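You operate a simulated robot arm through the tools that you are given. There is no shell and no other tool. Be economical: measure what you need, move in short steps, check, and stop when the job is done.

Carry out the task below with a simulated robot arm. There is one attempt and no reset: what you move stays moved.

JOB
Fetch the lens cover and stand it on the teal-topped cable cover. Take the red top hat and leave it on the low shelf under the cubbies. Take the paper box with the latest date from the cubby ledge and put it on the right bay under the mending bench. Put the blue carton in the yellow crate. Press the panel power key to switch it off. Push the left drawer of the mending bench shut. Take the wooden block and put it on top of the white battery pack. Take the yellow letter tile marked "a" from the right end of the counter and put it on the blue floor plate. Put the teal rubber block on the yellow mat on the print cart. Push the clean box drawer shut. Open the green drawer, fetch the yellow scrubber and set it in the wide bay of the green drawer and shut the drawer again. Open the left bench drawer. Any order will do. Set down upright: lens cover, blue carton.

The check looks at the end state, three seconds after you hand in, the way a careful person would. Anything else that was tipped, shoved, dropped, spilled or broken makes it a failure. Lids that push on must go on centred and level and be pressed home; caps that screw on are set level and turned clockwise until they are tight.

ROBOT AND FRAMES
A 7-joint arm with a fingered hand on a trunk, on a base that drives. Base frame: it is fixed to the floor where the robot stands at the start and does not move with it; the origin is under the middle of the robot, x ahead of it, y to its left, z up; the surface under the hand at the start is at about z = 760. Units: mm, rad, N and s.
With the tool pointing down near the work surface it reaches from about 400 to 720 mm from the robot's upright axis, wherever it stands. Its first joint turns from -2.897 to 2.897 rad. Places, roughly: blue carton [-3000, -3250, 750]; blue floor plate [2250, -1500, 750]; clean box drawer [2100, -4400, 900]; green drawer [2100, 1100, 700]; left bench drawer [2100, -700, 700]; left drawer of the mending bench [1800, -2600, 700]; lens cover [500, -250, 750]; low shelf under the cubbies [-1100, -4300, 100]; panel power key [-3100, -2200, 1000]; paper box [-1000, -4000, 750]; red top hat (9x11x6 cm) [100, -4100, 800]; right bay under the mending bench [2200, -4200, 100]; teal rubber block (4x4x3 cm) [2200, 800, 800]; teal-topped cable cover [-2250, -4250, 250]; white battery pack [250, -2250, 250]; wide bay of the green drawer [2100, 1000, 600]; wooden block (5x5x5 cm) [2000, -2000, 800]; yellow crate (33x20x12 cm) [-3100, -3700, 800]; yellow letter tile [2250, -1000, 750]; yellow mat on the print cart (30x16 cm) [-520, -2200, 840]; yellow scrubber (4x6x3 cm) [2000, 1300, 800]. Payload 3.4 kg.
Tool frame: the origin (TCP) lies between the finger pads and is the grasp point; the fingertips stand 25 mm ahead of it; z points along the fingers, y is the line along which they close. The gripper opens to 88 mm. The gripper's body begins 29 mm behind the TCP. The gripper is a hand of 3 fingers: y runs from the thumb to the fingers, the wrist lies at [-13, -106, -174] in the tool frame, and closing takes about 1.5 s.
Orientation is that of the tool frame in the base frame, as a unit quaternion [w, x, y, z]. With the fingers straight down and the wrist toward the robot, the tool's x, y and z point along [0, 1, 0], [1, 0, 0] and [0, 0, -1] of the base frame.

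CONTROLS
- The arm moves only by the tool arm_command. Its argument "steps" is a list of rows, each a list of 2 entries, a list of its own where there are three numbers: the shift along the tool's x, y, z in mm, then the turn, a rotation vector about the tool's x, y, z in rad. In form: [[[dx, dy, dz], [ax, ay, az]], ...]. A call has 1 to 12 rows; each row is the pose to reach, as a shift and turn from the pose commanded when the call began, along the tool's axes at that moment. "jaw" is the finger opening in mm, from 0 to 88, set as the call begins (left out, the last holds). Rows are played at 5 a second. More than 50 mm and 0.15 rad between two rows, or a gripper value outside its range, and nothing of the call is played. A pose out of reach is approached as far as the arm can. The call stops where the force on the tool passes 40 N (or 10 N more than at its start, if that is more) or the arm is blocked; 0.2 s more then pass. Each finger travels about 72 mm/s and halts on what it meets, pressing with about 28 N; the grip force reading is that of the motor and also rises with nothing between the fingers. The clock runs only during rows and for 0.2 s after the last one: add rows that repeat a pose to give the fingers time. It gives the time, the measured TCP pose, the force on the tool (base axes), the opening and the grip force at its end, in the units of the frame above (readings bear some noise), with the torque about the TCP (base axes, N m) and any sound that the robot's microphone picked up.
- Cameras (640 x 400 px; columns grow to the right, rows downward): "scene" is now at [7, 104.3, 1390.8]; the picture's right is [-0.62, -0.78, 0.00], its down [-0.48, 0.39, -0.79] and it looks along [0.61, -0.49, -0.62] (base axes); focal length 266 px, centre (320, 200). "wrist" rides on the gripper at [58, -85, -99] in the tool frame; the picture's right is [-0.67, 0.35, -0.66], its down [-0.69, -0.63, 0.37] and it looks along [-0.29, 0.69, 0.66] (tool axes); focal length 261 px, centre (320, 200). There is no depth. A picture from a camera that has moved, and an enlarged one, comes with that camera's place and axes in the base frame and with its lens.
- grab_frame(camera): a new picture of that camera. No time passes.
- slide_trunk(by): slides the trunk up (or, below 0, down) by that many mm; the arm and the scene camera ride with it, the base frame stays. It gives what a move gives, with no picture.
- base_move(legs): drives the robot by 1 to 6 legs, each [ahead, left, turn to the left] in mm, mm and rad, along the robot's own axes; the way and the turn of a leg run together, so that a leg with both is an arc; at most 1500 mm and 3.142 rad a leg. The arm and the cameras ride along, it lands a little off, and it stops where it bumps. It gives what a move gives.
- finger_targets(index, middle, thumb_bend, thumb_turn): sets how far each is bent, from 0 (flat) to 100 (curled in); at 30 the hand is open as for a grip, at 70 the pads meet at the TCP. One left out holds its place. A second passes; each finger stops where it meets its share of the squeeze, and holds until it gets a number again. A gripper value or a shape takes the hand back. It gives what a move gives, with no picture; readings hold the bend of each and the force on the fingers (four entries, about 0 where the hand has none), thumb and palm. thumb_turn goes from beside the hand (0) to across from the fingers (100), as for a grip.
- set_grasp(shape): the hand has 3 fingers and takes this shape, open, in about a second: jaw (thumb against the fingers, like two jaws); tri (thumb and two fingers); tip (a fingertip pinch); poke (one finger out to press); point (the index stretched); flat (the hand flat); cup (the hand cupped); fist (a fist). The gripper value then closes the fingers along that shape, each until it touches; the sizes above hold for jaw. It gives what a move gives, with no picture.
- pan_tilt(pan, tilt): turns the head with the scene camera to pan (to the left, within 2.705 rad either way) and tilt (down, from -0.506 to 1.204), counted from straight ahead of the robot. It gives what a move gives.
- zoom(camera, box): a new picture of the part [left, top, right, bottom] of that camera's present view, enlarged. No time passes.
- job_done(): hands the job in; it is judged then, once.

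Go step by step. Nothing tells you exact positions but the pictures and the camera data: compare them with the known pose of the tool, close in by small moves and look again before you grip or let go. The budget is 546 turns and 336 pictures, counting those below and the enlarged ones. Unless the task says otherwise, let go and move clear before handing in, and close with one line.

The tools are called after "Request:" as name(argument=value, ...) on one line, values as JSON. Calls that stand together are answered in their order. arm_command: Moves the arm, as the interface text tells. Its arguments: {"type":"object","properties":{"steps":{"type":"array","items":{"type":"array"}},"jaw":{"type":"number"}},"required":["steps"]} The other tools are called the same way: slide_trunk (by) slides the trunk up or down; set_grasp (shape) gives the hand a shape; finger_targets (index, middle, thumb_bend, thumb_turn) moves the fingers one by one; base_move (legs) drives the base; pan_tilt (pan, tilt) turns the head that bears the scene camera; grab_frame (camera) takes a picture; zoom (camera, box) takes an enlarged picture of a part of a camera's view; job_done () hands the job in.

At the start:

```text
clock: 0.0
tool_pos: [446.9, -128.3, 1014.1]
tool_rot: [-0.001, 0.707, 0.707, 0.001]
ft_force: [-0.3, -0.3, -0.4]
wrist_torque: [-0.03, -0.01, -0.02]
grip_width: 87.7
gripper_force: 0.1
shape: jaw
bend: [30.0, 30.0, 30.0, 98.0]
finger forces: [0.0, 0.0, 0.0, 0.1, 0.1, 0.1]
trunk travel left (down, up): [-400.0, 190.0]
robot x, y, heading: [3.5, -0.1, -0.004]
head pan, tilt: [-0.672, 0.667]
```

scene: 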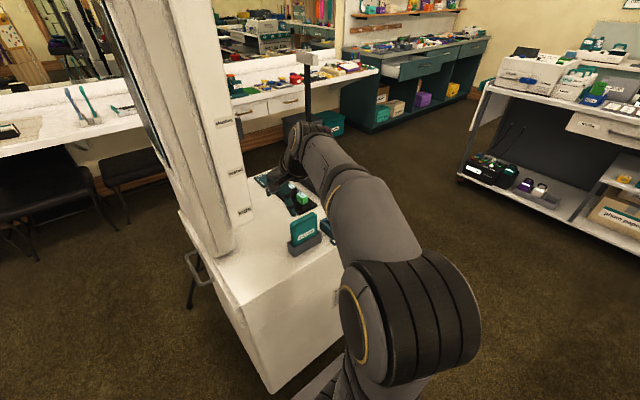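
wrist: 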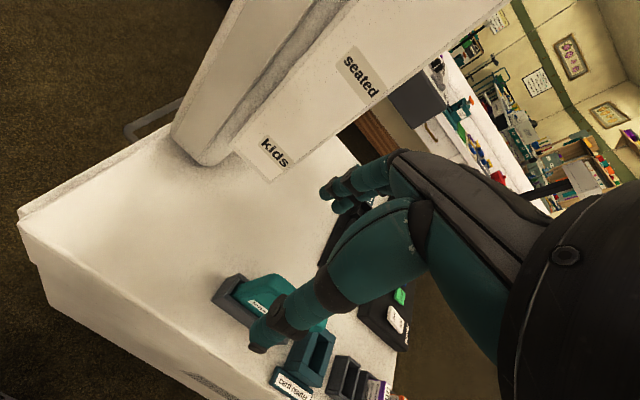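

I see a white counter with teal items in front of me; the lens cover should be near [500,-250,750]. I'll look around first for an overview.

Request:
zoom(camera="scene", box=[220, 140, 380, 260])

Request:
zoom(camera="wrist", box=[180, 150, 440, 400])

```text
3.33 times, centred on (300, 200) of scene
camera zoom: at [7.0, 104.3, 1390.8], right [-0.62, -0.78, 0.0], down [-0.48, 0.39, -0.79], along [0.61, -0.49, -0.62], focal length 888 px, centre (387, 200)
```

zoom: 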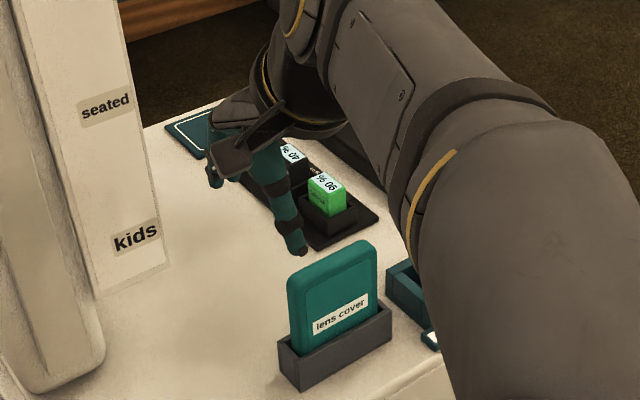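

```text
1.60 times, centred on (310, 275) of wrist
camera zoom: at [363.2, -70.6, 1112.8], right [0.35, -0.67, 0.66], down [-0.63, -0.69, -0.37], along [0.69, -0.29, -0.66], focal length 417 px, centre (336, 80)
```

zoom: 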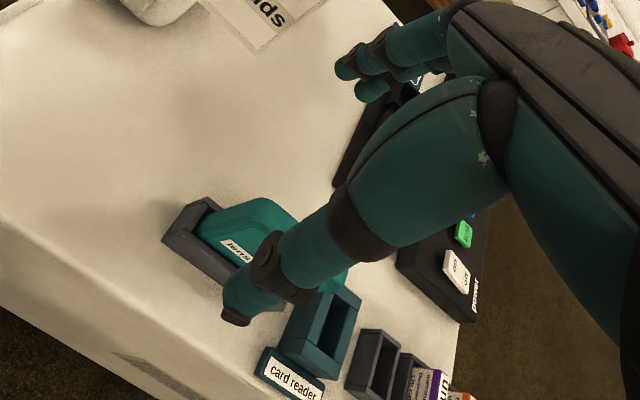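

The lens cover stands in a grey holder at about (478,-205), thin in x. I move the hand above it and look again.

Request:
arm_command(steps=[[[-40, 15, 0], [0, 0, 0.1]], [[-77, 31, 40], [0, 0, 0.2]], [[-77, 31, 40], [0, 0, 0.2]]])

Request:
grab_frame(camera="wrist")

Request:
zoom(camera="scene", box=[220, 140, 380, 260])

```text
refused: row 2 steps farther than a row can; nothing moved
```

```text
331 pictures are left
camera wrist: at [363.2, -70.6, 1112.8], right [0.35, -0.67, 0.66], down [-0.63, -0.69, -0.37], along [0.69, -0.29, -0.66], focal length 261 px, centre (320, 200)
```

wrist: 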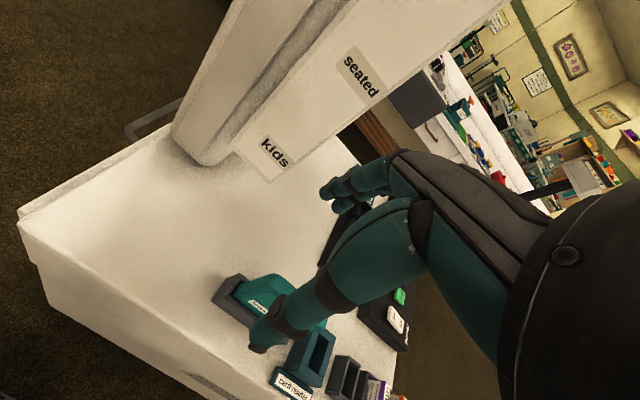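

```text
3.33 times, centred on (300, 200) of scene
camera zoom: at [7.0, 104.3, 1390.8], right [-0.62, -0.78, 0.0], down [-0.48, 0.39, -0.79], along [0.61, -0.49, -0.62], focal length 888 px, centre (387, 200)
```

zoom: 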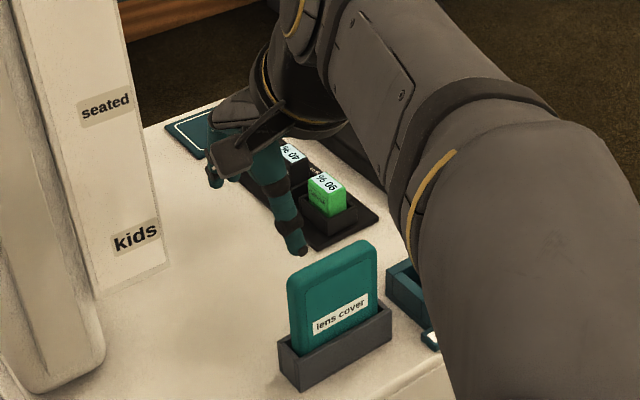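

Row too long; I split the move.

Request:
arm_command(steps=[[[-30, 10, 10], [0, 0, 0.07]], [[-60, 22, 30], [0, 0, 0.14]], [[-77, 31, 40], [0, 0, 0.2]], [[-77, 31, 40], [0, 0, 0.2]]])

Request:
grab_frame(camera="wrist")

Request:
zoom(camera="scene", box=[220, 140, 380, 260])

```text
clock: 1.0
tool_pos: [479.8, -206.3, 973.8]
tool_rot: [0.001, 0.775, 0.633, 0.0]
ft_force: [0.2, -0.2, -0.5]
wrist_torque: [-0.02, -0.01, 0.01]
grip_width: 87.8
gripper_force: 0.0
shape: jaw
bend: [30.0, 30.0, 30.0, 98.0]
finger forces: [0.0, 0.0, 0.1, 0.0, 0.1, 0.0]
trunk travel left (down, up): [-400.0, 190.0]
robot x, y, heading: [4.8, 2.3, -0.002]
head pan, tilt: [-0.672, 0.667]
```

```text
329 pictures are left
camera wrist: at [408.2, -131.8, 1073.3], right [0.21, -0.73, 0.66], down [-0.75, -0.55, -0.37], along [0.62, -0.42, -0.66], focal length 261 px, centre (320, 200)
```

wrist: 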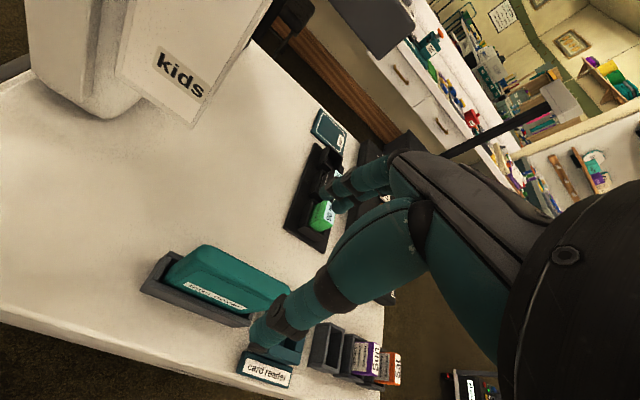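

```text
3.33 times, centred on (300, 200) of scene
camera zoom: at [7.1, 104.3, 1390.8], right [-0.62, -0.78, 0.0], down [-0.48, 0.39, -0.79], along [0.61, -0.49, -0.62], focal length 888 px, centre (387, 200)
```

zoom: 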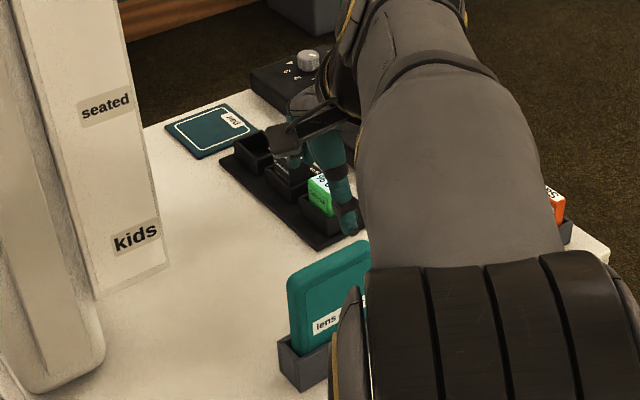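

The cover is thickness-along-x with centre near (472,-206), top about z=897. I undo the turn and check again before descending.

Request:
arm_command(steps=[[[0, -4, 10], [0, 0, -0.1]], [[-1.6, -8, 30], [0, 0, -0.2]], [[-1.6, -8, 60], [0, 0, -0.2]], [[-1.6, -8, 60], [0, 0, -0.2]]])

Request:
grab_frame(camera="wrist")

Request:
zoom(camera="scene", box=[220, 140, 380, 260])

```text
clock: 2.0
tool_pos: [469.2, -206.1, 913.7]
tool_rot: [0.0, 0.707, 0.707, 0.0]
ft_force: [-0.1, -0.1, -0.4]
wrist_torque: [-0.02, -0.04, -0.03]
grip_width: 87.8
gripper_force: 0.2
shape: jaw
bend: [30.0, 30.0, 30.0, 98.0]
finger forces: [0.0, 0.1, 0.0, 0.0, 0.0, 0.0]
trunk travel left (down, up): [-400.0, 190.0]
robot x, y, heading: [2.5, -2.5, 0.003]
head pan, tilt: [-0.672, 0.667]
```

```text
327 pictures are left
camera wrist: at [386.1, -147.9, 1013.1], right [0.35, -0.67, 0.66], down [-0.63, -0.69, -0.37], along [0.69, -0.28, -0.66], focal length 261 px, centre (320, 200)
```

wrist: 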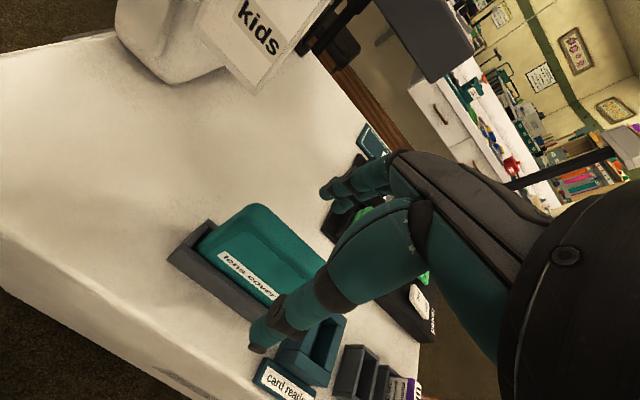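

```text
3.33 times, centred on (300, 200) of scene
camera zoom: at [7.1, 104.3, 1390.8], right [-0.62, -0.78, 0.0], down [-0.48, 0.39, -0.79], along [0.61, -0.49, -0.62], focal length 888 px, centre (387, 200)
```

zoom: 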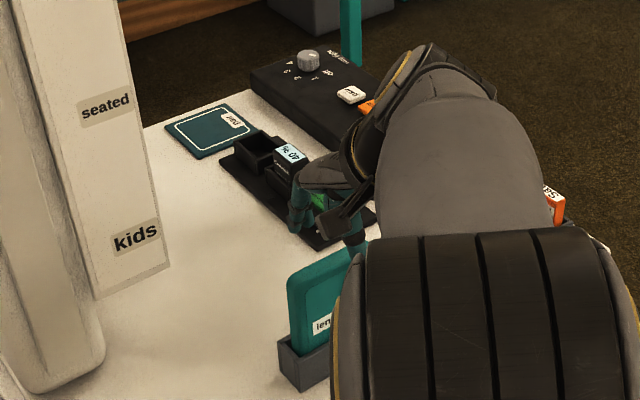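

Refined: cover centre about (475,-206), top about z≈875. I descend to TCP z≈856 and check.

Request:
arm_command(steps=[[[0, 6, 20], [0, 0, 0]], [[0, 6, 40], [0, 0, 0]], [[0, 6, 57], [0, 0, 0]], [[0, 6, 57], [0, 0, 0]]])

Request:
grab_frame(camera="wrist")

```text
clock: 3.0
tool_pos: [476.1, -206.3, 856.0]
tool_rot: [0.0, 0.707, 0.707, 0.0]
ft_force: [-0.6, 0.1, 0.2]
wrist_torque: [0.01, 0.01, 0.0]
grip_width: 87.6
gripper_force: 0.0
shape: jaw
bend: [30.0, 30.0, 30.0, 98.0]
finger forces: [0.0, 0.0, 0.0, 0.0, 0.0, 0.0]
trunk travel left (down, up): [-400.0, 190.0]
robot x, y, heading: [0.4, -0.0, 0.003]
head pan, tilt: [-0.672, 0.667]
```

```text
325 pictures are left
camera wrist: at [391.6, -148.4, 955.7], right [0.35, -0.67, 0.66], down [-0.63, -0.69, -0.37], along [0.69, -0.28, -0.66], focal length 261 px, centre (320, 200)
```

wrist: 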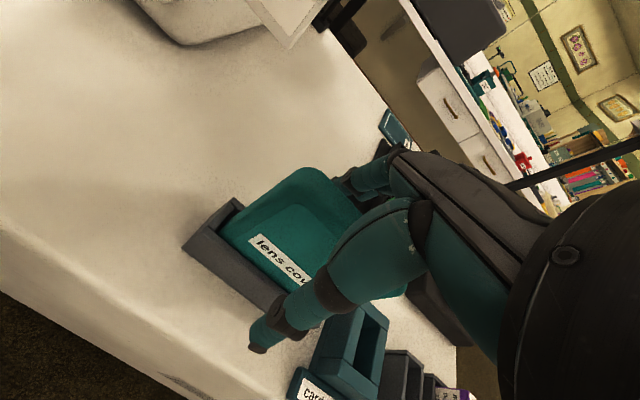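

Geometry is consistent; closing the grip.

Request:
arm_command(steps=[[[0, 0, 0], [0, 0, 0]], [[0, 0, 0], [0, 0, 0]], [[0, 0, 0], [0, 0, 0]], [[0, 0, 0], [0, 0, 0]], [[0, 0, 0], [0, 0, 0]], [[0, 0, 0], [0, 0, 0]], [[0, 0, 0], [0, 0, 0]], [[0, 0, 0], [0, 0, 0]]], jaw=0)

Request:
grab_frame(camera="wrist")

```text
clock: 4.8
tool_pos: [476.7, -206.6, 855.1]
tool_rot: [0.0, 0.707, 0.707, 0.0]
ft_force: [2.3, 0.1, -0.4]
wrist_torque: [-0.01, -0.09, 0.01]
grip_width: 27.5
gripper_force: 28.2
shape: jaw
bend: [74.0, 50.0, 74.0, 100.0]
finger forces: [16.7, 9.4, 0.0, 0.0, 24.2, 0.0]
trunk travel left (down, up): [-400.0, 190.0]
robot x, y, heading: [1.8, 2.5, -0.0]
head pan, tilt: [-0.672, 0.667]
```

```text
324 pictures are left
camera wrist: at [391.8, -148.4, 955.8], right [0.35, -0.67, 0.66], down [-0.63, -0.69, -0.37], along [0.69, -0.29, -0.66], focal length 261 px, centre (320, 200)
```

wrist: 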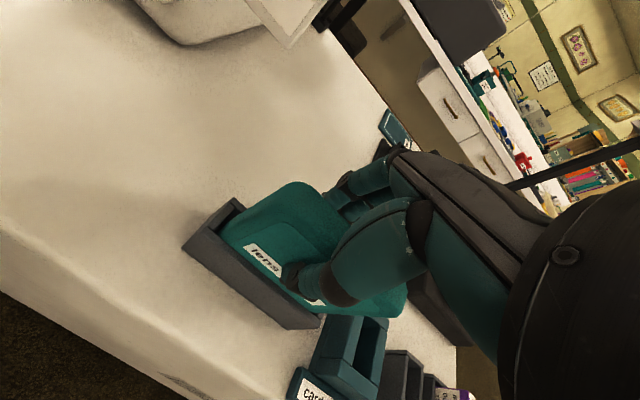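

Gripped. Now lift straight up.

Request:
arm_command(steps=[[[0, 0, -20], [0, 0, 0]], [[0, 0, -45], [0, 0, 0]], [[0, 0, -80], [0, 0, 0]], [[0, 0, -120], [0, 0, 0]], [[0, 0, -150], [0, 0, 0]], [[0, 0, -150], [0, 0, 0]]])

Request:
grab_frame(camera="wrist")

Request:
grab_frame(camera="scene")

```text
clock: 6.2
tool_pos: [476.2, -206.9, 1004.0]
tool_rot: [-0.001, 0.707, 0.707, 0.001]
ft_force: [-0.1, 0.3, -0.2]
wrist_torque: [0.01, -0.04, -0.04]
grip_width: 27.5
gripper_force: 28.4
shape: jaw
bend: [74.0, 51.0, 74.0, 100.0]
finger forces: [16.1, 8.6, 0.0, 0.1, 25.1, 0.1]
trunk travel left (down, up): [-400.0, 190.0]
robot x, y, heading: [2.1, 2.9, 0.0]
head pan, tilt: [-0.672, 0.667]
```

```text
323 pictures are left
camera wrist: at [392.3, -148.1, 1104.7], right [0.35, -0.67, 0.66], down [-0.63, -0.69, -0.37], along [0.69, -0.29, -0.66], focal length 261 px, centre (320, 200)
```

wrist: 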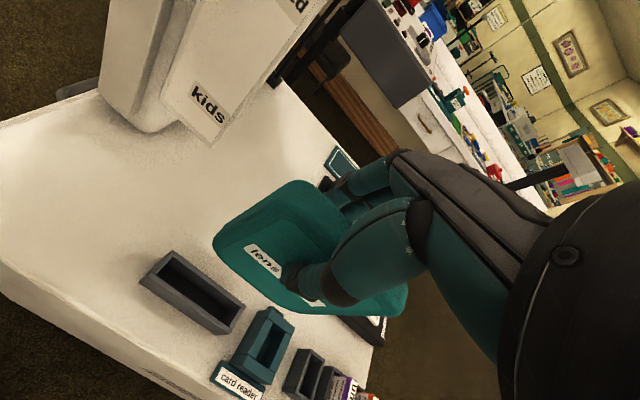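

```text
322 pictures are left
camera scene: at [7.0, 104.3, 1390.8], right [-0.62, -0.78, 0.0], down [-0.48, 0.39, -0.79], along [0.61, -0.49, -0.62], focal length 266 px, centre (320, 200)
```

scene: 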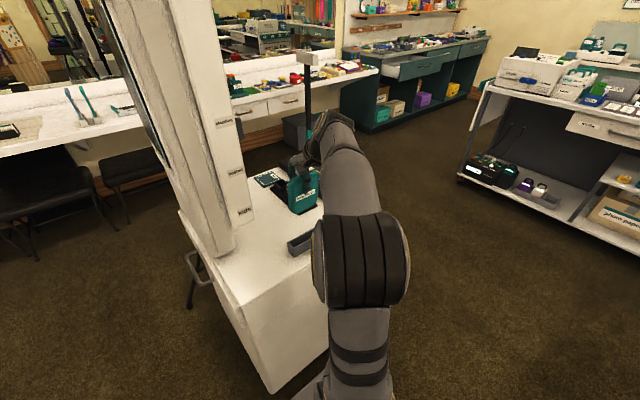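

The cover is held. Before driving I look around to map the route to (-2250,-4250).

Request:
pan_tilt(pan=-1.4, tilt=0.35)

Request:
grab_frame(camera="scene")

Request:
pan_tilt(pan=-2.4, tilt=0.35)

Request:
grab_frame(camera="scene")

Request:
pan_tilt(pan=0.9, tilt=0.35)

Request:
grab_frame(camera="scene")

```text
clock: 7.3
tool_pos: [476.3, -207.1, 1004.7]
tool_rot: [-0.001, 0.707, 0.707, 0.0]
ft_force: [-0.2, -0.2, -0.9]
wrist_torque: [-0.02, 0.04, 0.03]
grip_width: 27.6
gripper_force: 28.6
shape: jaw
bend: [74.0, 51.0, 74.0, 100.0]
finger forces: [16.0, 8.7, 0.0, 0.1, 25.1, 0.0]
trunk travel left (down, up): [-400.0, 190.0]
robot x, y, heading: [-0.7, -1.0, -0.002]
head pan, tilt: [-1.4, 0.351]
```

```text
321 pictures are left
camera scene: at [-44.5, 66.2, 1419.3], right [-0.99, -0.17, 0.0], down [-0.06, 0.34, -0.94], along [0.16, -0.93, -0.34], focal length 266 px, centre (320, 200)
```

scene: 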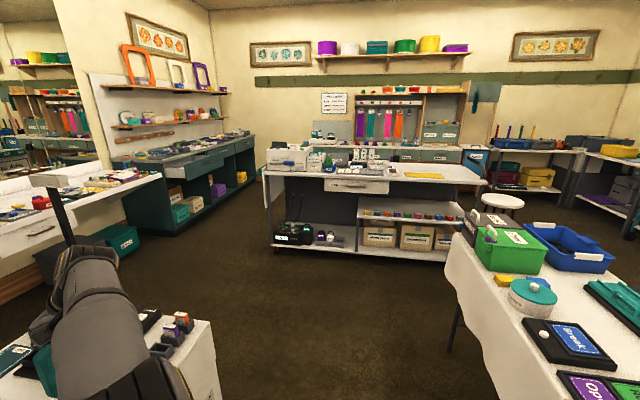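

```text
clock: 8.6
tool_pos: [477.1, -205.6, 1005.7]
tool_rot: [0.0, 0.707, 0.707, 0.0]
ft_force: [0.3, -0.2, -1.0]
wrist_torque: [-0.01, 0.0, 0.03]
grip_width: 27.6
gripper_force: 27.7
shape: jaw
bend: [74.0, 51.0, 74.0, 100.0]
finger forces: [16.2, 8.6, 0.0, 0.0, 25.2, 0.0]
trunk travel left (down, up): [-400.0, 190.0]
robot x, y, heading: [2.3, -1.4, -0.004]
head pan, tilt: [-2.4, 0.351]
```

```text
320 pictures are left
camera scene: at [-129.0, 95.0, 1419.3], right [-0.68, 0.74, 0.0], down [0.25, 0.23, -0.94], along [-0.69, -0.64, -0.34], focal length 266 px, centre (320, 200)
```

scene: 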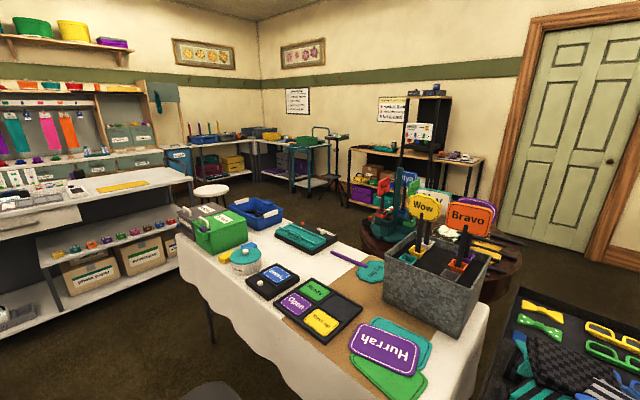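

```text
clock: 11.4
tool_pos: [475.7, -206.5, 1003.9]
tool_rot: [-0.001, 0.708, 0.707, 0.001]
ft_force: [-0.2, 0.3, -1.0]
wrist_torque: [-0.01, -0.02, 0.02]
grip_width: 27.5
gripper_force: 27.9
shape: jaw
bend: [74.0, 51.0, 74.0, 100.0]
finger forces: [16.1, 8.7, 0.0, 0.0, 25.1, 0.0]
trunk travel left (down, up): [-400.0, 190.0]
robot x, y, heading: [-5.0, -2.0, 0.001]
head pan, tilt: [0.901, 0.351]
```

```text
319 pictures are left
camera scene: at [-2.5, 230.9, 1419.3], right [0.78, -0.62, 0.0], down [-0.21, -0.27, -0.94], along [0.58, 0.74, -0.34], focal length 266 px, centre (320, 200)
```

scene: 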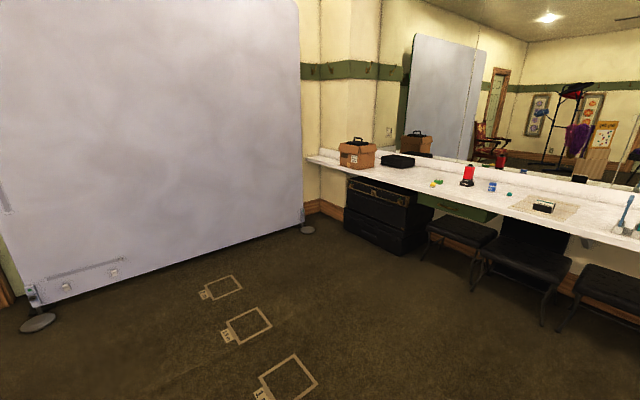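

I have the layout: props table to the west, print cart to the south-west, cubbies on the far wall. I back out, centre the arm, then turn right.

Request:
base_move(legs=[[-150, 0, 0]])

Request:
arm_command(steps=[[[45, 0, 0], [0, 0, 0]], [[90, 0, 0], [0, 0, 0]], [[135, 0, 0], [0, 0, 0]], [[180, 0, 0], [0, 0, 0]], [[207, 0, 0], [0, 0, 0]]])

Request:
base_move(legs=[[0, 0, -1.571], [800, 0, 0]])

Request:
pan_tilt(pan=-0.5, tilt=0.5)

Request:
grab_frame(camera="scene")

```text
clock: 12.7
tool_pos: [326.0, -206.0, 1004.3]
tool_rot: [0.0, 0.707, 0.707, 0.0]
ft_force: [0.0, -0.1, -0.5]
wrist_torque: [0.01, -0.01, 0.03]
grip_width: 27.3
gripper_force: 27.9
shape: jaw
bend: [74.0, 51.0, 74.0, 100.0]
finger forces: [16.1, 8.7, 0.1, 0.1, 25.1, 0.0]
trunk travel left (down, up): [-400.0, 190.0]
robot x, y, heading: [-150.9, 3.0, -0.003]
head pan, tilt: [0.901, 0.351]
```

```text
clock: 13.9
tool_pos: [326.2, 2.0, 1005.1]
tool_rot: [0.0, 0.707, 0.707, 0.001]
ft_force: [-0.1, -0.1, -0.1]
wrist_torque: [-0.01, 0.02, 0.02]
grip_width: 27.7
gripper_force: 28.2
shape: jaw
bend: [74.0, 51.0, 74.0, 100.0]
finger forces: [16.0, 8.6, 0.0, 0.1, 24.8, 0.1]
trunk travel left (down, up): [-400.0, 190.0]
robot x, y, heading: [-149.7, 1.1, 0.002]
head pan, tilt: [0.901, 0.351]
```

```text
clock: 22.1
tool_pos: [-167.2, -1278.8, 1004.5]
tool_rot: [0.0, 1.0, -0.008, 0.001]
ft_force: [-0.5, -0.1, -0.8]
wrist_torque: [0.01, 0.03, -0.04]
grip_width: 27.2
gripper_force: 28.2
shape: jaw
bend: [74.0, 51.0, 75.0, 100.0]
finger forces: [16.0, 8.4, 0.0, 0.0, 24.8, 0.0]
trunk travel left (down, up): [-400.0, 190.0]
robot x, y, heading: [-157.7, -799.7, -1.586]
head pan, tilt: [0.901, 0.351]
```

```text
clock: 23.6
tool_pos: [-167.3, -1277.3, 1003.6]
tool_rot: [0.0, 1.0, -0.007, 0.0]
ft_force: [-0.8, 0.0, -0.4]
wrist_torque: [-0.01, 0.0, -0.01]
grip_width: 27.1
gripper_force: 28.1
shape: jaw
bend: [74.0, 51.0, 75.0, 100.0]
finger forces: [15.9, 8.5, 0.1, 0.0, 24.5, 0.0]
trunk travel left (down, up): [-400.0, 190.0]
robot x, y, heading: [-161.7, -806.3, -1.588]
head pan, tilt: [-0.499, 0.499]
```

```text
318 pictures are left
camera scene: at [-47.4, -823.2, 1405.6], right [-0.87, 0.49, 0.0], down [0.24, 0.42, -0.88], along [-0.43, -0.76, -0.48], focal length 266 px, centre (320, 200)
```

scene: 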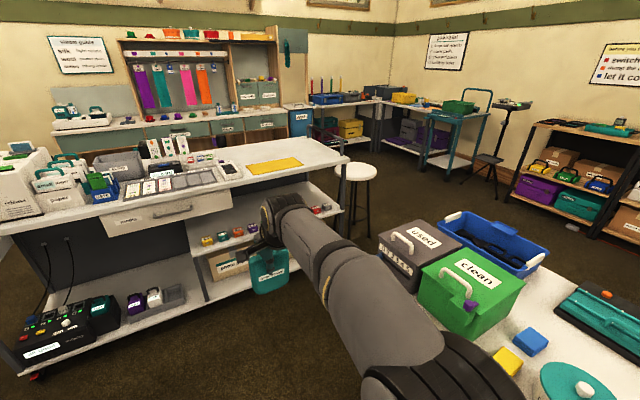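

The table–cart gap is only about 700 mm, so I take the wider route east around the cart.

Request:
base_move(legs=[[350, 0, 0.015], [0, 1400, 0]])

Request:
pan_tilt(pan=0.0, tilt=0.55)

Request:
grab_frame(camera="scene")

```text
clock: 32.5
tool_pos: [1242.1, -1626.2, 1005.6]
tool_rot: [0.0, 1.0, 0.002, 0.0]
ft_force: [-0.5, 0.6, -1.4]
wrist_torque: [-0.01, 0.0, 0.0]
grip_width: 27.3
gripper_force: 27.9
shape: jaw
bend: [74.0, 51.0, 75.0, 100.0]
finger forces: [15.9, 8.5, 0.0, 0.0, 24.6, 0.1]
trunk travel left (down, up): [-400.0, 190.0]
robot x, y, heading: [1237.6, -1150.0, -1.569]
head pan, tilt: [-0.499, 0.499]
```

```text
clock: 33.4
tool_pos: [1241.2, -1625.7, 1004.4]
tool_rot: [0.001, 1.0, 0.002, 0.0]
ft_force: [0.6, 0.5, -0.5]
wrist_torque: [-0.03, 0.02, 0.03]
grip_width: 27.3
gripper_force: 27.8
shape: jaw
bend: [74.0, 51.0, 75.0, 100.0]
finger forces: [15.8, 8.5, 0.0, 0.0, 24.6, 0.0]
trunk travel left (down, up): [-400.0, 190.0]
robot x, y, heading: [1237.0, -1149.5, -1.566]
head pan, tilt: [0.0, 0.55]
```

```text
317 pictures are left
camera scene: at [1395.8, -1179.7, 1401.0], right [-1.0, 0.0, 0.0], down [0.0, 0.52, -0.85], along [0.0, -0.85, -0.52], focal length 266 px, centre (320, 200)
```

scene: 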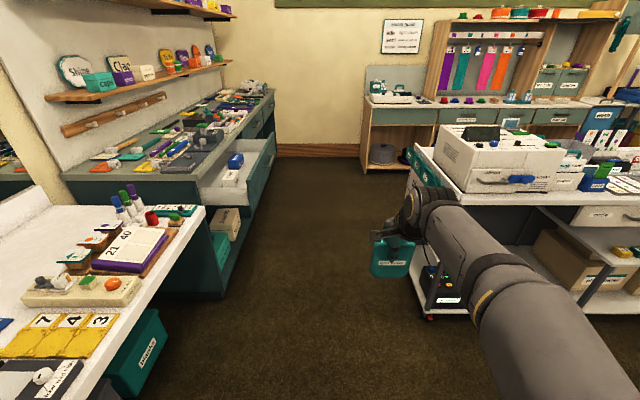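

The aisle is clear. I drive south, turn west and look along the rear aisle.

Request:
base_move(legs=[[1080, 0, 0], [1080, 0, 0], [0, 0, -1.571], [1300, 0, 0]])

Request:
grab_frame(camera="scene")

```text
clock: 54.0
tool_pos: [-531.9, -3313.8, 1004.6]
tool_rot: [0.0, 0.708, -0.707, 0.0]
ft_force: [-0.4, 0.0, -0.9]
wrist_torque: [-0.01, 0.0, -0.04]
grip_width: 27.1
gripper_force: 27.9
shape: jaw
bend: [74.0, 51.0, 75.0, 100.0]
finger forces: [15.7, 8.4, 0.0, 0.0, 24.2, 0.1]
trunk travel left (down, up): [-400.0, 190.0]
robot x, y, heading: [-55.8, -3313.3, -3.142]
head pan, tilt: [0.0, 0.55]
```

```text
316 pictures are left
camera scene: at [-85.9, -3469.9, 1401.0], right [0.0, 1.0, 0.0], down [0.52, 0.0, -0.85], along [-0.85, 0.0, -0.52], focal length 266 px, centre (320, 200)
```

scene: 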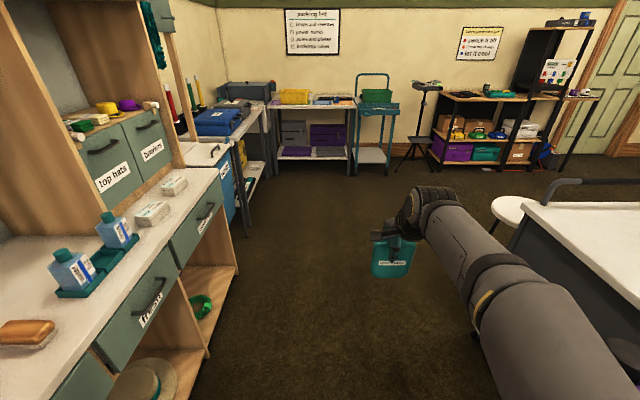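

Now I see the wall bench with the cable cover likely on its low shelf; zoom there.

Request:
zoom(camera="scene", box=[150, 80, 400, 236])

```text
2.56 times, centred on (275, 158) of scene
camera zoom: at [-85.9, -3469.9, 1401.0], right [0.0, 1.0, 0.0], down [0.52, 0.0, -0.85], along [-0.85, 0.0, -0.52], focal length 682 px, centre (435, 308)
```

zoom: 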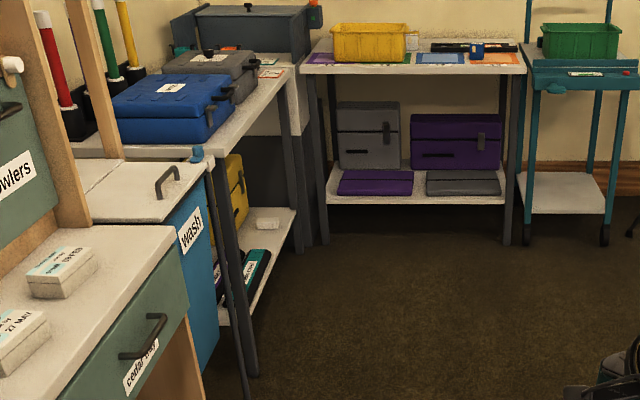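

I drive to face that low shelf.

Request:
base_move(legs=[[1070, 0, 0], [1070, 0, 0], [0, 0, 1.571]])

Request:
pan_tilt(pan=0.0, tilt=0.9)

Request:
grab_frame(camera="scene")

```text
clock: 68.4
tool_pos: [-2186.3, -3793.7, 1004.9]
tool_rot: [0.0, 1.0, 0.001, 0.0]
ft_force: [0.0, 0.0, 0.0]
wrist_torque: [0.0, 0.0, -0.01]
grip_width: 27.1
gripper_force: 27.8
shape: jaw
bend: [74.0, 51.0, 75.0, 100.0]
finger forces: [15.6, 8.2, 0.1, 0.0, 24.1, 0.0]
trunk travel left (down, up): [-400.0, 190.0]
robot x, y, heading: [-2188.9, -3320.3, -1.57]
head pan, tilt: [0.0, 0.55]
```

```text
clock: 69.2
tool_pos: [-2185.4, -3797.0, 1002.7]
tool_rot: [-0.001, 1.0, 0.002, 0.0]
ft_force: [-0.6, -0.5, -0.2]
wrist_torque: [-0.01, -0.02, -0.01]
grip_width: 27.0
gripper_force: 27.8
shape: jaw
bend: [74.0, 51.0, 75.0, 100.0]
finger forces: [15.6, 8.2, 0.0, 0.1, 24.1, 0.0]
trunk travel left (down, up): [-400.0, 190.0]
robot x, y, heading: [-2188.5, -3321.1, -1.568]
head pan, tilt: [0.0, 0.901]
```

```text
314 pictures are left
camera scene: at [-2031.1, -3334.8, 1371.8], right [-1.0, 0.0, 0.0], down [0.0, 0.78, -0.62], along [0.0, -0.62, -0.78], focal length 266 px, centre (320, 200)
```

scene: 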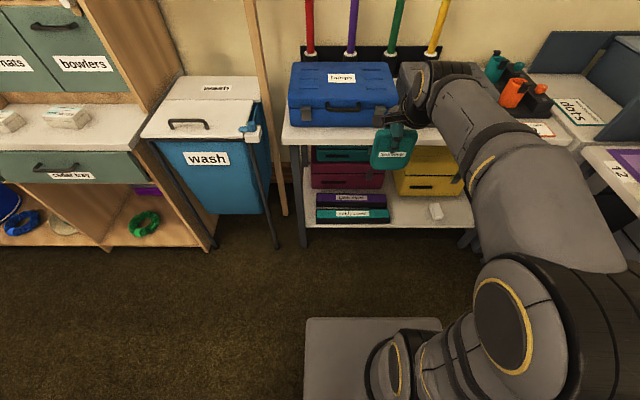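

Request:
zoom(camera="scene", box=[280, 110, 480, 235])

```text
3.20 times, centred on (380, 172) of scene
camera zoom: at [-2031.1, -3334.8, 1371.8], right [-1.0, 0.0, 0.0], down [0.0, 0.78, -0.62], along [0.0, -0.62, -0.78], focal length 852 px, centre (128, 288)
```

zoom: 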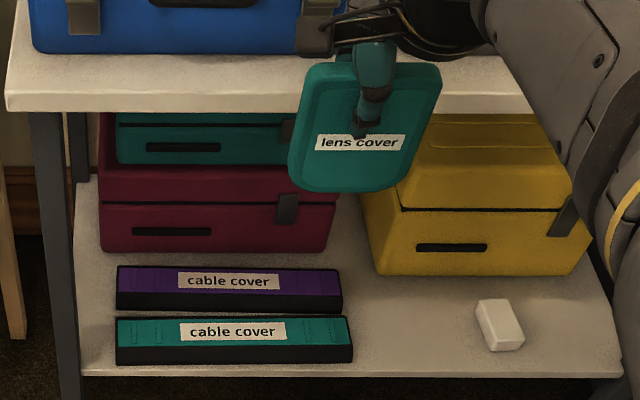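

The teal cable cover lies on the low shelf near (-2205,-4135,~250), just behind the bench edge. I lower the trunk in free space first.

Request:
slide_trunk(by=-400)

Request:
arm_command(steps=[[[0, 0, 45], [0, 0, 0]], [[0, 0, 90], [0, 0, 0]], [[0, 0, 135], [0, 0, 0]], [[0, 0, 150], [0, 0, 0]]])

Request:
base_move(legs=[[200, 0, 0]])

Request:
grab_frame(camera="scene")

Request:
grab_frame(camera="wrist")

```text
clock: 73.0
tool_pos: [-2184.9, -3795.2, 604.7]
tool_rot: [0.0, 1.0, 0.002, 0.0]
ft_force: [0.1, -0.3, -1.2]
wrist_torque: [0.02, 0.01, 0.01]
grip_width: 26.7
gripper_force: 28.2
shape: jaw
bend: [74.0, 51.0, 75.0, 100.0]
finger forces: [15.6, 8.2, 0.0, 0.0, 24.1, 0.1]
trunk travel left (down, up): [0.0, 590.0]
robot x, y, heading: [-2193.1, -3319.7, -1.566]
head pan, tilt: [0.0, 0.901]
```

```text
clock: 74.0
tool_pos: [-2184.6, -3797.0, 453.9]
tool_rot: [-0.001, 1.0, 0.002, 0.0]
ft_force: [-0.2, -0.2, -0.6]
wrist_torque: [0.01, 0.02, -0.02]
grip_width: 26.8
gripper_force: 28.0
shape: jaw
bend: [74.0, 51.0, 75.0, 100.0]
finger forces: [15.7, 8.2, 0.0, 0.1, 24.1, 0.0]
trunk travel left (down, up): [0.0, 590.0]
robot x, y, heading: [-2189.0, -3317.2, -1.566]
head pan, tilt: [0.0, 0.901]
```

```text
clock: 75.6
tool_pos: [-2185.4, -3995.2, 452.6]
tool_rot: [0.0, 1.0, 0.0, 0.0]
ft_force: [0.3, 0.5, 0.1]
wrist_torque: [0.01, 0.01, -0.01]
grip_width: 27.0
gripper_force: 28.1
shape: jaw
bend: [74.0, 51.0, 75.0, 100.0]
finger forces: [15.7, 8.2, 0.0, 0.0, 24.0, 0.0]
trunk travel left (down, up): [0.0, 590.0]
robot x, y, heading: [-2186.6, -3513.6, -1.57]
head pan, tilt: [0.0, 0.901]
```

```text
312 pictures are left
camera scene: at [-2030.5, -3533.8, 971.7], right [-1.0, 0.0, 0.0], down [0.0, 0.78, -0.62], along [0.0, -0.62, -0.78], focal length 266 px, centre (320, 200)
```

scene: 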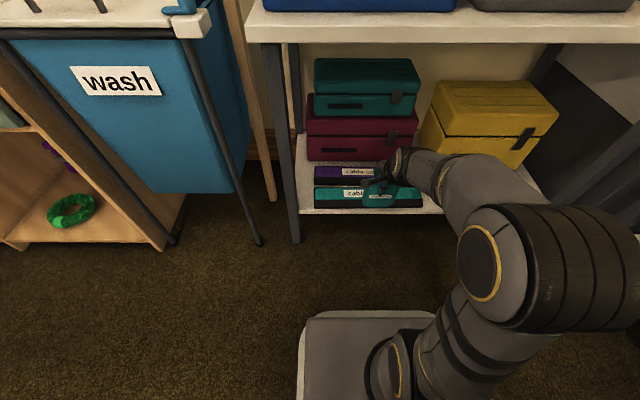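

```text
311 pictures are left
camera wrist: at [-2126.7, -3909.7, 553.6], right [-0.67, -0.35, 0.66], down [-0.69, 0.63, -0.37], along [-0.28, -0.7, -0.66], focal length 261 px, centre (320, 200)
```

wrist: 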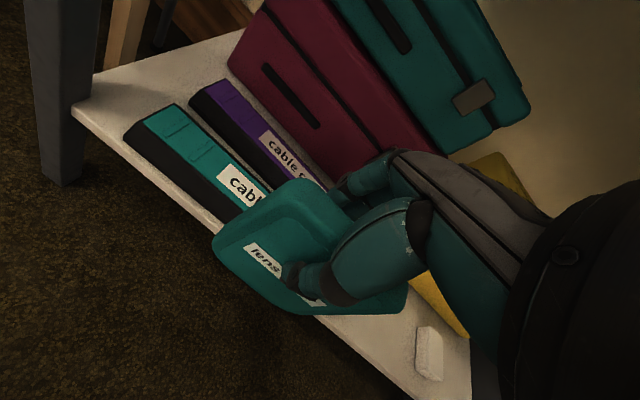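

Request:
zoom(camera="scene", box=[290, 145, 450, 245])

```text
4.00 times, centred on (370, 195) of scene
camera zoom: at [-2030.5, -3533.8, 971.7], right [-1.0, 0.0, 0.0], down [0.0, 0.78, -0.62], along [0.0, -0.62, -0.78], focal length 1065 px, centre (120, 220)
```

zoom: 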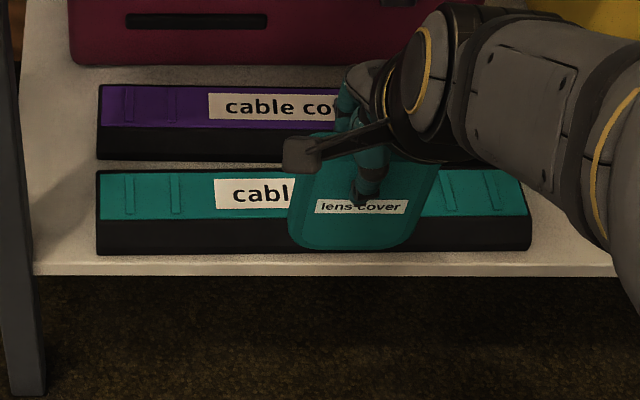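

Cable cover top is at z≈235, y -4118…-4178, centre x≈-2204. I drive 150 ahead and correct the cover's slight lean.

Request:
base_move(legs=[[150, 0, 0]])

Request:
arm_command(steps=[[[0, 0, 20], [0.05, 0, 0]], [[0, 0, 50], [0.09, 0, 0]], [[0, 0, 50], [0.09, 0, 0]]])

Request:
zoom(camera="scene", box=[290, 125, 450, 225])

Request:
grab_frame(camera="wrist")

```text
clock: 77.0
tool_pos: [-2185.5, -4146.2, 454.3]
tool_rot: [0.0, 1.0, 0.001, 0.001]
ft_force: [1.4, 0.2, -0.9]
wrist_torque: [0.08, 0.01, -0.02]
grip_width: 26.8
gripper_force: 27.6
shape: jaw
bend: [74.0, 51.0, 75.0, 100.0]
finger forces: [15.7, 8.2, 0.0, 0.0, 24.2, 0.0]
trunk travel left (down, up): [0.0, 590.0]
robot x, y, heading: [-2184.5, -3667.0, -1.57]
head pan, tilt: [0.0, 0.901]
```

```text
clock: 77.8
tool_pos: [-2185.4, -4146.4, 403.9]
tool_rot: [-0.045, 0.999, 0.001, 0.0]
ft_force: [0.2, -0.1, -0.5]
wrist_torque: [-0.02, -0.02, -0.03]
grip_width: 26.8
gripper_force: 27.6
shape: jaw
bend: [74.0, 51.0, 75.0, 100.0]
finger forces: [15.7, 8.2, 0.1, 0.0, 24.0, 0.1]
trunk travel left (down, up): [0.0, 590.0]
robot x, y, heading: [-2183.7, -3670.3, -1.571]
head pan, tilt: [0.0, 0.901]
```

```text
4.00 times, centred on (370, 175) of scene
camera zoom: at [-2030.2, -3685.2, 971.7], right [-1.0, 0.0, 0.0], down [0.0, 0.78, -0.62], along [0.0, -0.62, -0.78], focal length 1065 px, centre (120, 300)
```

zoom: 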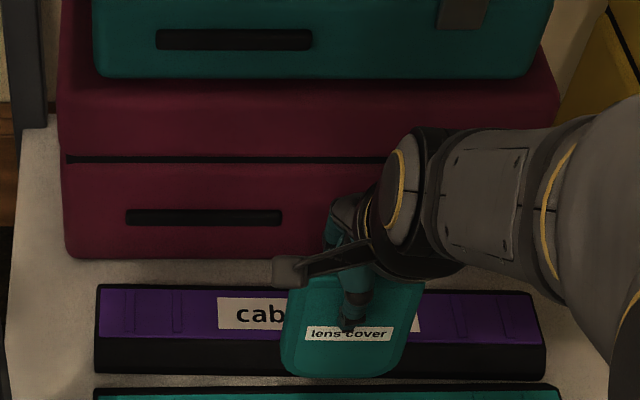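

```text
308 pictures are left
camera wrist: at [-2126.4, -4070.7, 510.5], right [-0.67, -0.41, 0.62], down [-0.69, 0.66, -0.31], along [-0.28, -0.63, -0.72], focal length 261 px, centre (320, 200)
```

wrist: 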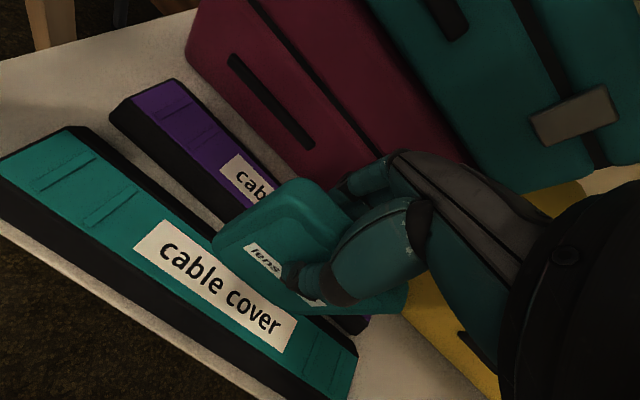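

Request:
arm_command(steps=[[[0, 2, 22], [0, 0, 0]], [[0, 3.5, 40], [0, 0, 0]], [[0, 3.5, 40], [0, 0, 0]]])

Request:
zoom(camera="scene", box=[290, 145, 450, 245])

Request:
zoom(camera="wrist", box=[100, 130, 440, 400])

```text
clock: 78.6
tool_pos: [-2186.5, -4147.3, 363.1]
tool_rot: [-0.045, 0.999, 0.001, 0.0]
ft_force: [1.3, -0.3, -0.6]
wrist_torque: [-0.01, 0.0, 0.01]
grip_width: 26.7
gripper_force: 27.7
shape: jaw
bend: [74.0, 51.0, 75.0, 100.0]
finger forces: [15.7, 8.3, 0.0, 0.0, 24.0, 0.1]
trunk travel left (down, up): [0.0, 590.0]
robot x, y, heading: [-2189.1, -3673.2, -1.573]
head pan, tilt: [0.0, 0.901]
```

```text
4.00 times, centred on (370, 195) of scene
camera zoom: at [-2030.2, -3685.2, 971.7], right [-1.0, 0.0, 0.0], down [0.0, 0.78, -0.62], along [0.0, -0.62, -0.78], focal length 1065 px, centre (120, 220)
```

zoom: 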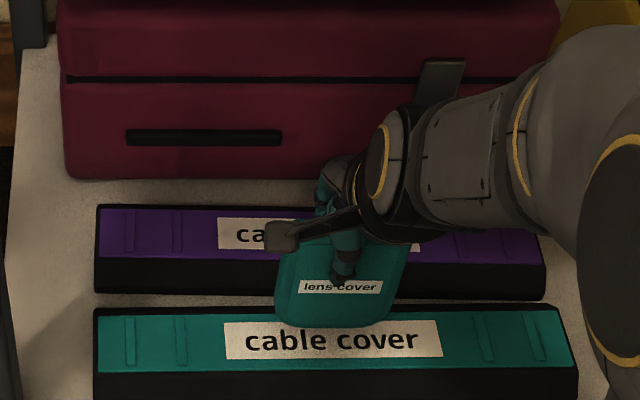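

```text
1.48 times, centred on (270, 265) of wrist
camera zoom: at [-2126.8, -4070.6, 469.9], right [-0.67, -0.41, 0.62], down [-0.69, 0.66, -0.31], along [-0.28, -0.63, -0.72], focal length 386 px, centre (394, 104)
```

zoom: 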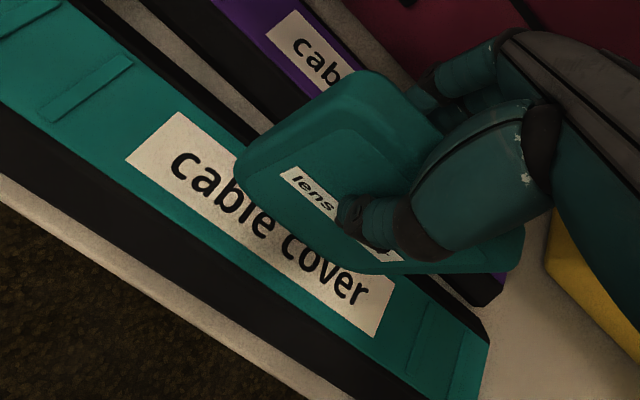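

Nearly aligned; shift 5 mm toward me and lower gently.

Request:
arm_command(steps=[[[0, -4, 6], [0, 0, 0]], [[0, -4, 12], [0, 0, 0]], [[0, -4, 16], [0, 0, 0]], [[0, -4, 16], [0, 0, 0]]])

Request:
zoom(camera="scene", box=[330, 180, 410, 230])

Request:
zoom(camera="wrist", box=[180, 170, 420, 340])

```text
clock: 79.6
tool_pos: [-2184.2, -4141.5, 347.2]
tool_rot: [-0.045, 0.999, 0.001, 0.0]
ft_force: [-1.1, 0.6, -1.0]
wrist_torque: [-0.03, -0.01, 0.02]
grip_width: 26.8
gripper_force: 27.9
shape: jaw
bend: [74.0, 51.0, 75.0, 100.0]
finger forces: [15.7, 8.2, 0.0, 0.0, 24.0, 0.0]
trunk travel left (down, up): [0.0, 590.0]
robot x, y, heading: [-2186.6, -3671.5, -1.57]
head pan, tilt: [0.0, 0.901]
```

```text
8.00 times, centred on (370, 205) of scene
camera zoom: at [-2030.2, -3685.2, 971.7], right [-1.0, 0.0, 0.0], down [0.0, 0.78, -0.62], along [0.0, -0.62, -0.78], focal length 2130 px, centre (-80, 160)
```

zoom: 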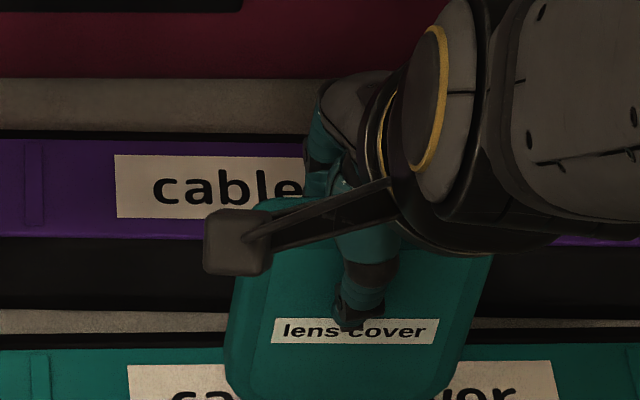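

```text
2.35 times, centred on (300, 255) of wrist
camera zoom: at [-2126.4, -4064.6, 454.3], right [-0.67, -0.41, 0.62], down [-0.69, 0.66, -0.31], along [-0.28, -0.63, -0.72], focal length 613 px, centre (367, 71)
```

zoom: 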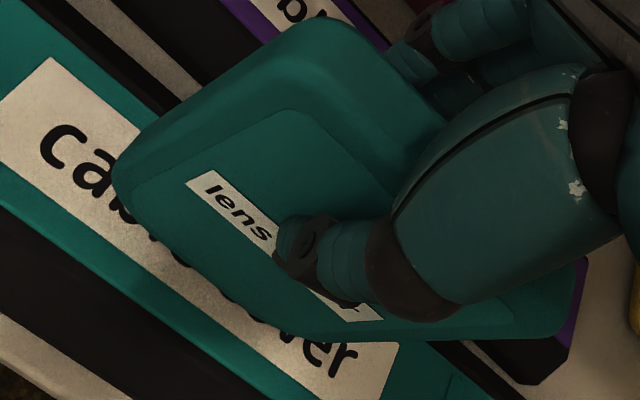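

Request:
arm_command(steps=[[[0, 0.2, 2], [0, 0, 0]], [[0, 0.4, 4], [0, 0, 0]], [[0, 0.6, 6], [0, 0, 0]], [[0, 0.7, 8], [0, 0, 0]]])

Request:
zoom(camera="scene", box=[310, 185, 430, 260])

```text
clock: 80.6
tool_pos: [-2184.3, -4141.0, 339.4]
tool_rot: [-0.045, 0.999, 0.001, 0.0]
ft_force: [0.1, 0.2, -0.6]
wrist_torque: [0.02, 0.01, -0.01]
grip_width: 27.1
gripper_force: 28.4
shape: jaw
bend: [74.0, 51.0, 75.0, 100.0]
finger forces: [15.8, 8.2, 0.0, 0.0, 24.0, 0.1]
trunk travel left (down, up): [0.0, 590.0]
robot x, y, heading: [-2187.1, -3668.3, -1.573]
head pan, tilt: [0.0, 0.901]
```

```text
5.33 times, centred on (370, 222) of scene
camera zoom: at [-2030.2, -3685.2, 971.7], right [-1.0, 0.0, 0.0], down [0.0, 0.78, -0.62], along [0.0, -0.62, -0.78], focal length 1420 px, centre (53, 80)
```

zoom: 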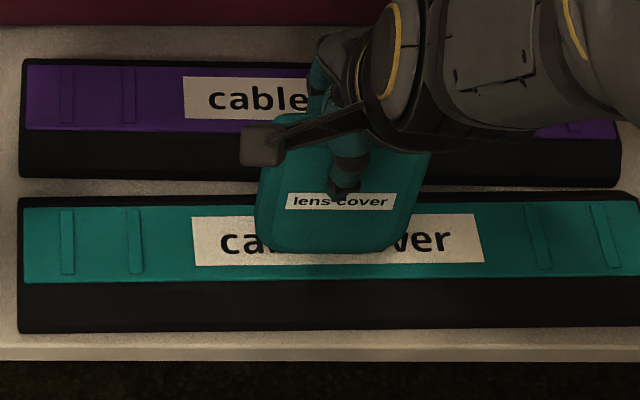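

Request:
arm_command(steps=[[[0, 0.2, 2], [0, 0, 0]], [[0, 0.4, 4], [0, 0, 0]], [[0, 0.6, 6], [0, 0, 0]], [[0, 0.7, 8], [0, 0, 0]]])

```text
clock: 81.6
tool_pos: [-2184.5, -4141.1, 337.0]
tool_rot: [-0.041, 0.999, 0.001, 0.0]
ft_force: [0.5, 0.5, 35.6]
wrist_torque: [-0.02, 0.03, -0.04]
grip_width: 29.5
gripper_force: 28.4
shape: jaw
bend: [75.0, 51.0, 75.0, 100.0]
finger forces: [18.8, 11.4, 0.0, 0.0, 31.0, 0.1]
trunk travel left (down, up): [0.0, 590.0]
robot x, y, heading: [-2187.5, -3673.0, -1.572]
head pan, tilt: [0.0, 0.901]
```

Contact. I relieve the pressure, then look before releasing.

Request:
arm_command(steps=[[[0, -0.4, -4], [0, 0, 0]], [[0, -0.5, -6], [0, 0, 0]]])

Request:
zoom(camera="scene", box=[310, 185, 430, 260])

```text
clock: 82.2
tool_pos: [-2185.1, -4139.9, 337.2]
tool_rot: [-0.046, 0.999, 0.001, 0.0]
ft_force: [1.7, -2.4, 11.3]
wrist_torque: [-0.19, -0.02, 0.03]
grip_width: 28.8
gripper_force: 28.0
shape: jaw
bend: [75.0, 51.0, 75.0, 100.0]
finger forces: [19.4, 9.9, 0.0, 0.1, 26.9, 0.0]
trunk travel left (down, up): [0.0, 590.0]
robot x, y, heading: [-2183.1, -3675.1, -1.572]
head pan, tilt: [0.0, 0.901]
```

```text
5.33 times, centred on (370, 222) of scene
camera zoom: at [-2030.2, -3684.6, 971.4], right [-1.0, 0.0, 0.0], down [0.0, 0.78, -0.62], along [0.0, -0.62, -0.78], focal length 1420 px, centre (53, 80)
```

zoom: 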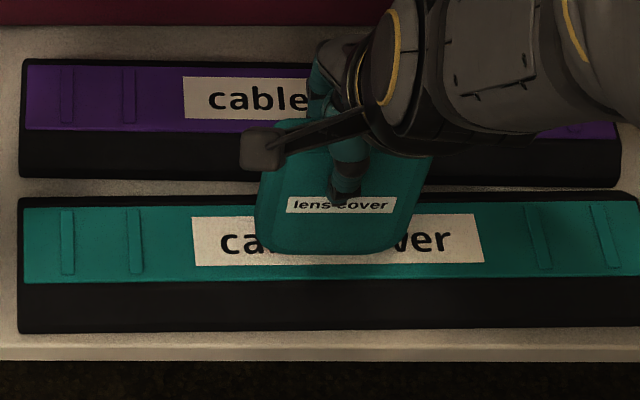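

Request:
arm_command(steps=[[[0, 0, 0], [0, 0, 0]], [[0, 0, 0], [0, 0, 0]], [[0, 0, 0], [0, 0, 0]], [[0, 0, 0], [0, 0, 0]], [[0, 0, 0], [0, 0, 0]], [[0, 0, 0], [0, 0, 0]]], jaw=75)

Request:
zoom(camera="scene", box=[310, 185, 430, 260])

Request:
grab_frame(camera="wrist")

```text
clock: 83.6
tool_pos: [-2184.4, -4140.4, 337.6]
tool_rot: [-0.045, 0.999, 0.001, 0.0]
ft_force: [0.2, -0.4, 0.8]
wrist_torque: [0.01, 0.02, -0.02]
grip_width: 74.4
gripper_force: 0.1
shape: jaw
bend: [28.0, 33.0, 43.0, 99.0]
finger forces: [0.0, 0.1, 0.0, 0.1, 0.0, 0.0]
trunk travel left (down, up): [0.0, 590.0]
robot x, y, heading: [-2185.0, -3670.1, -1.571]
head pan, tilt: [0.0, 0.901]
```

```text
5.33 times, centred on (370, 222) of scene
camera zoom: at [-2030.2, -3685.1, 971.7], right [-1.0, 0.0, 0.0], down [0.0, 0.78, -0.62], along [0.0, -0.62, -0.78], focal length 1420 px, centre (53, 80)
```

zoom: 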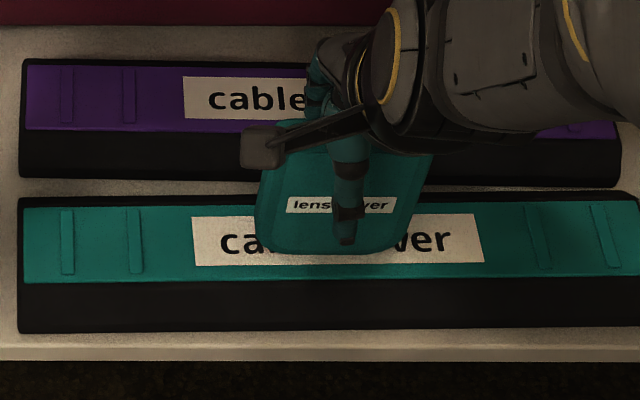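

```text
300 pictures are left
camera wrist: at [-2126.4, -4064.5, 445.1], right [-0.67, -0.41, 0.62], down [-0.69, 0.66, -0.31], along [-0.28, -0.63, -0.72], focal length 261 px, centre (320, 200)
```

wrist: 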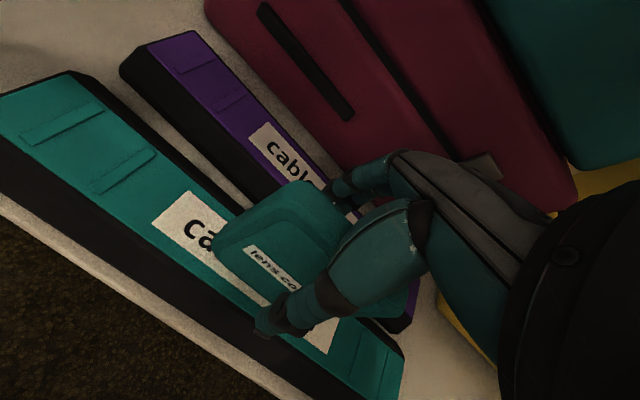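

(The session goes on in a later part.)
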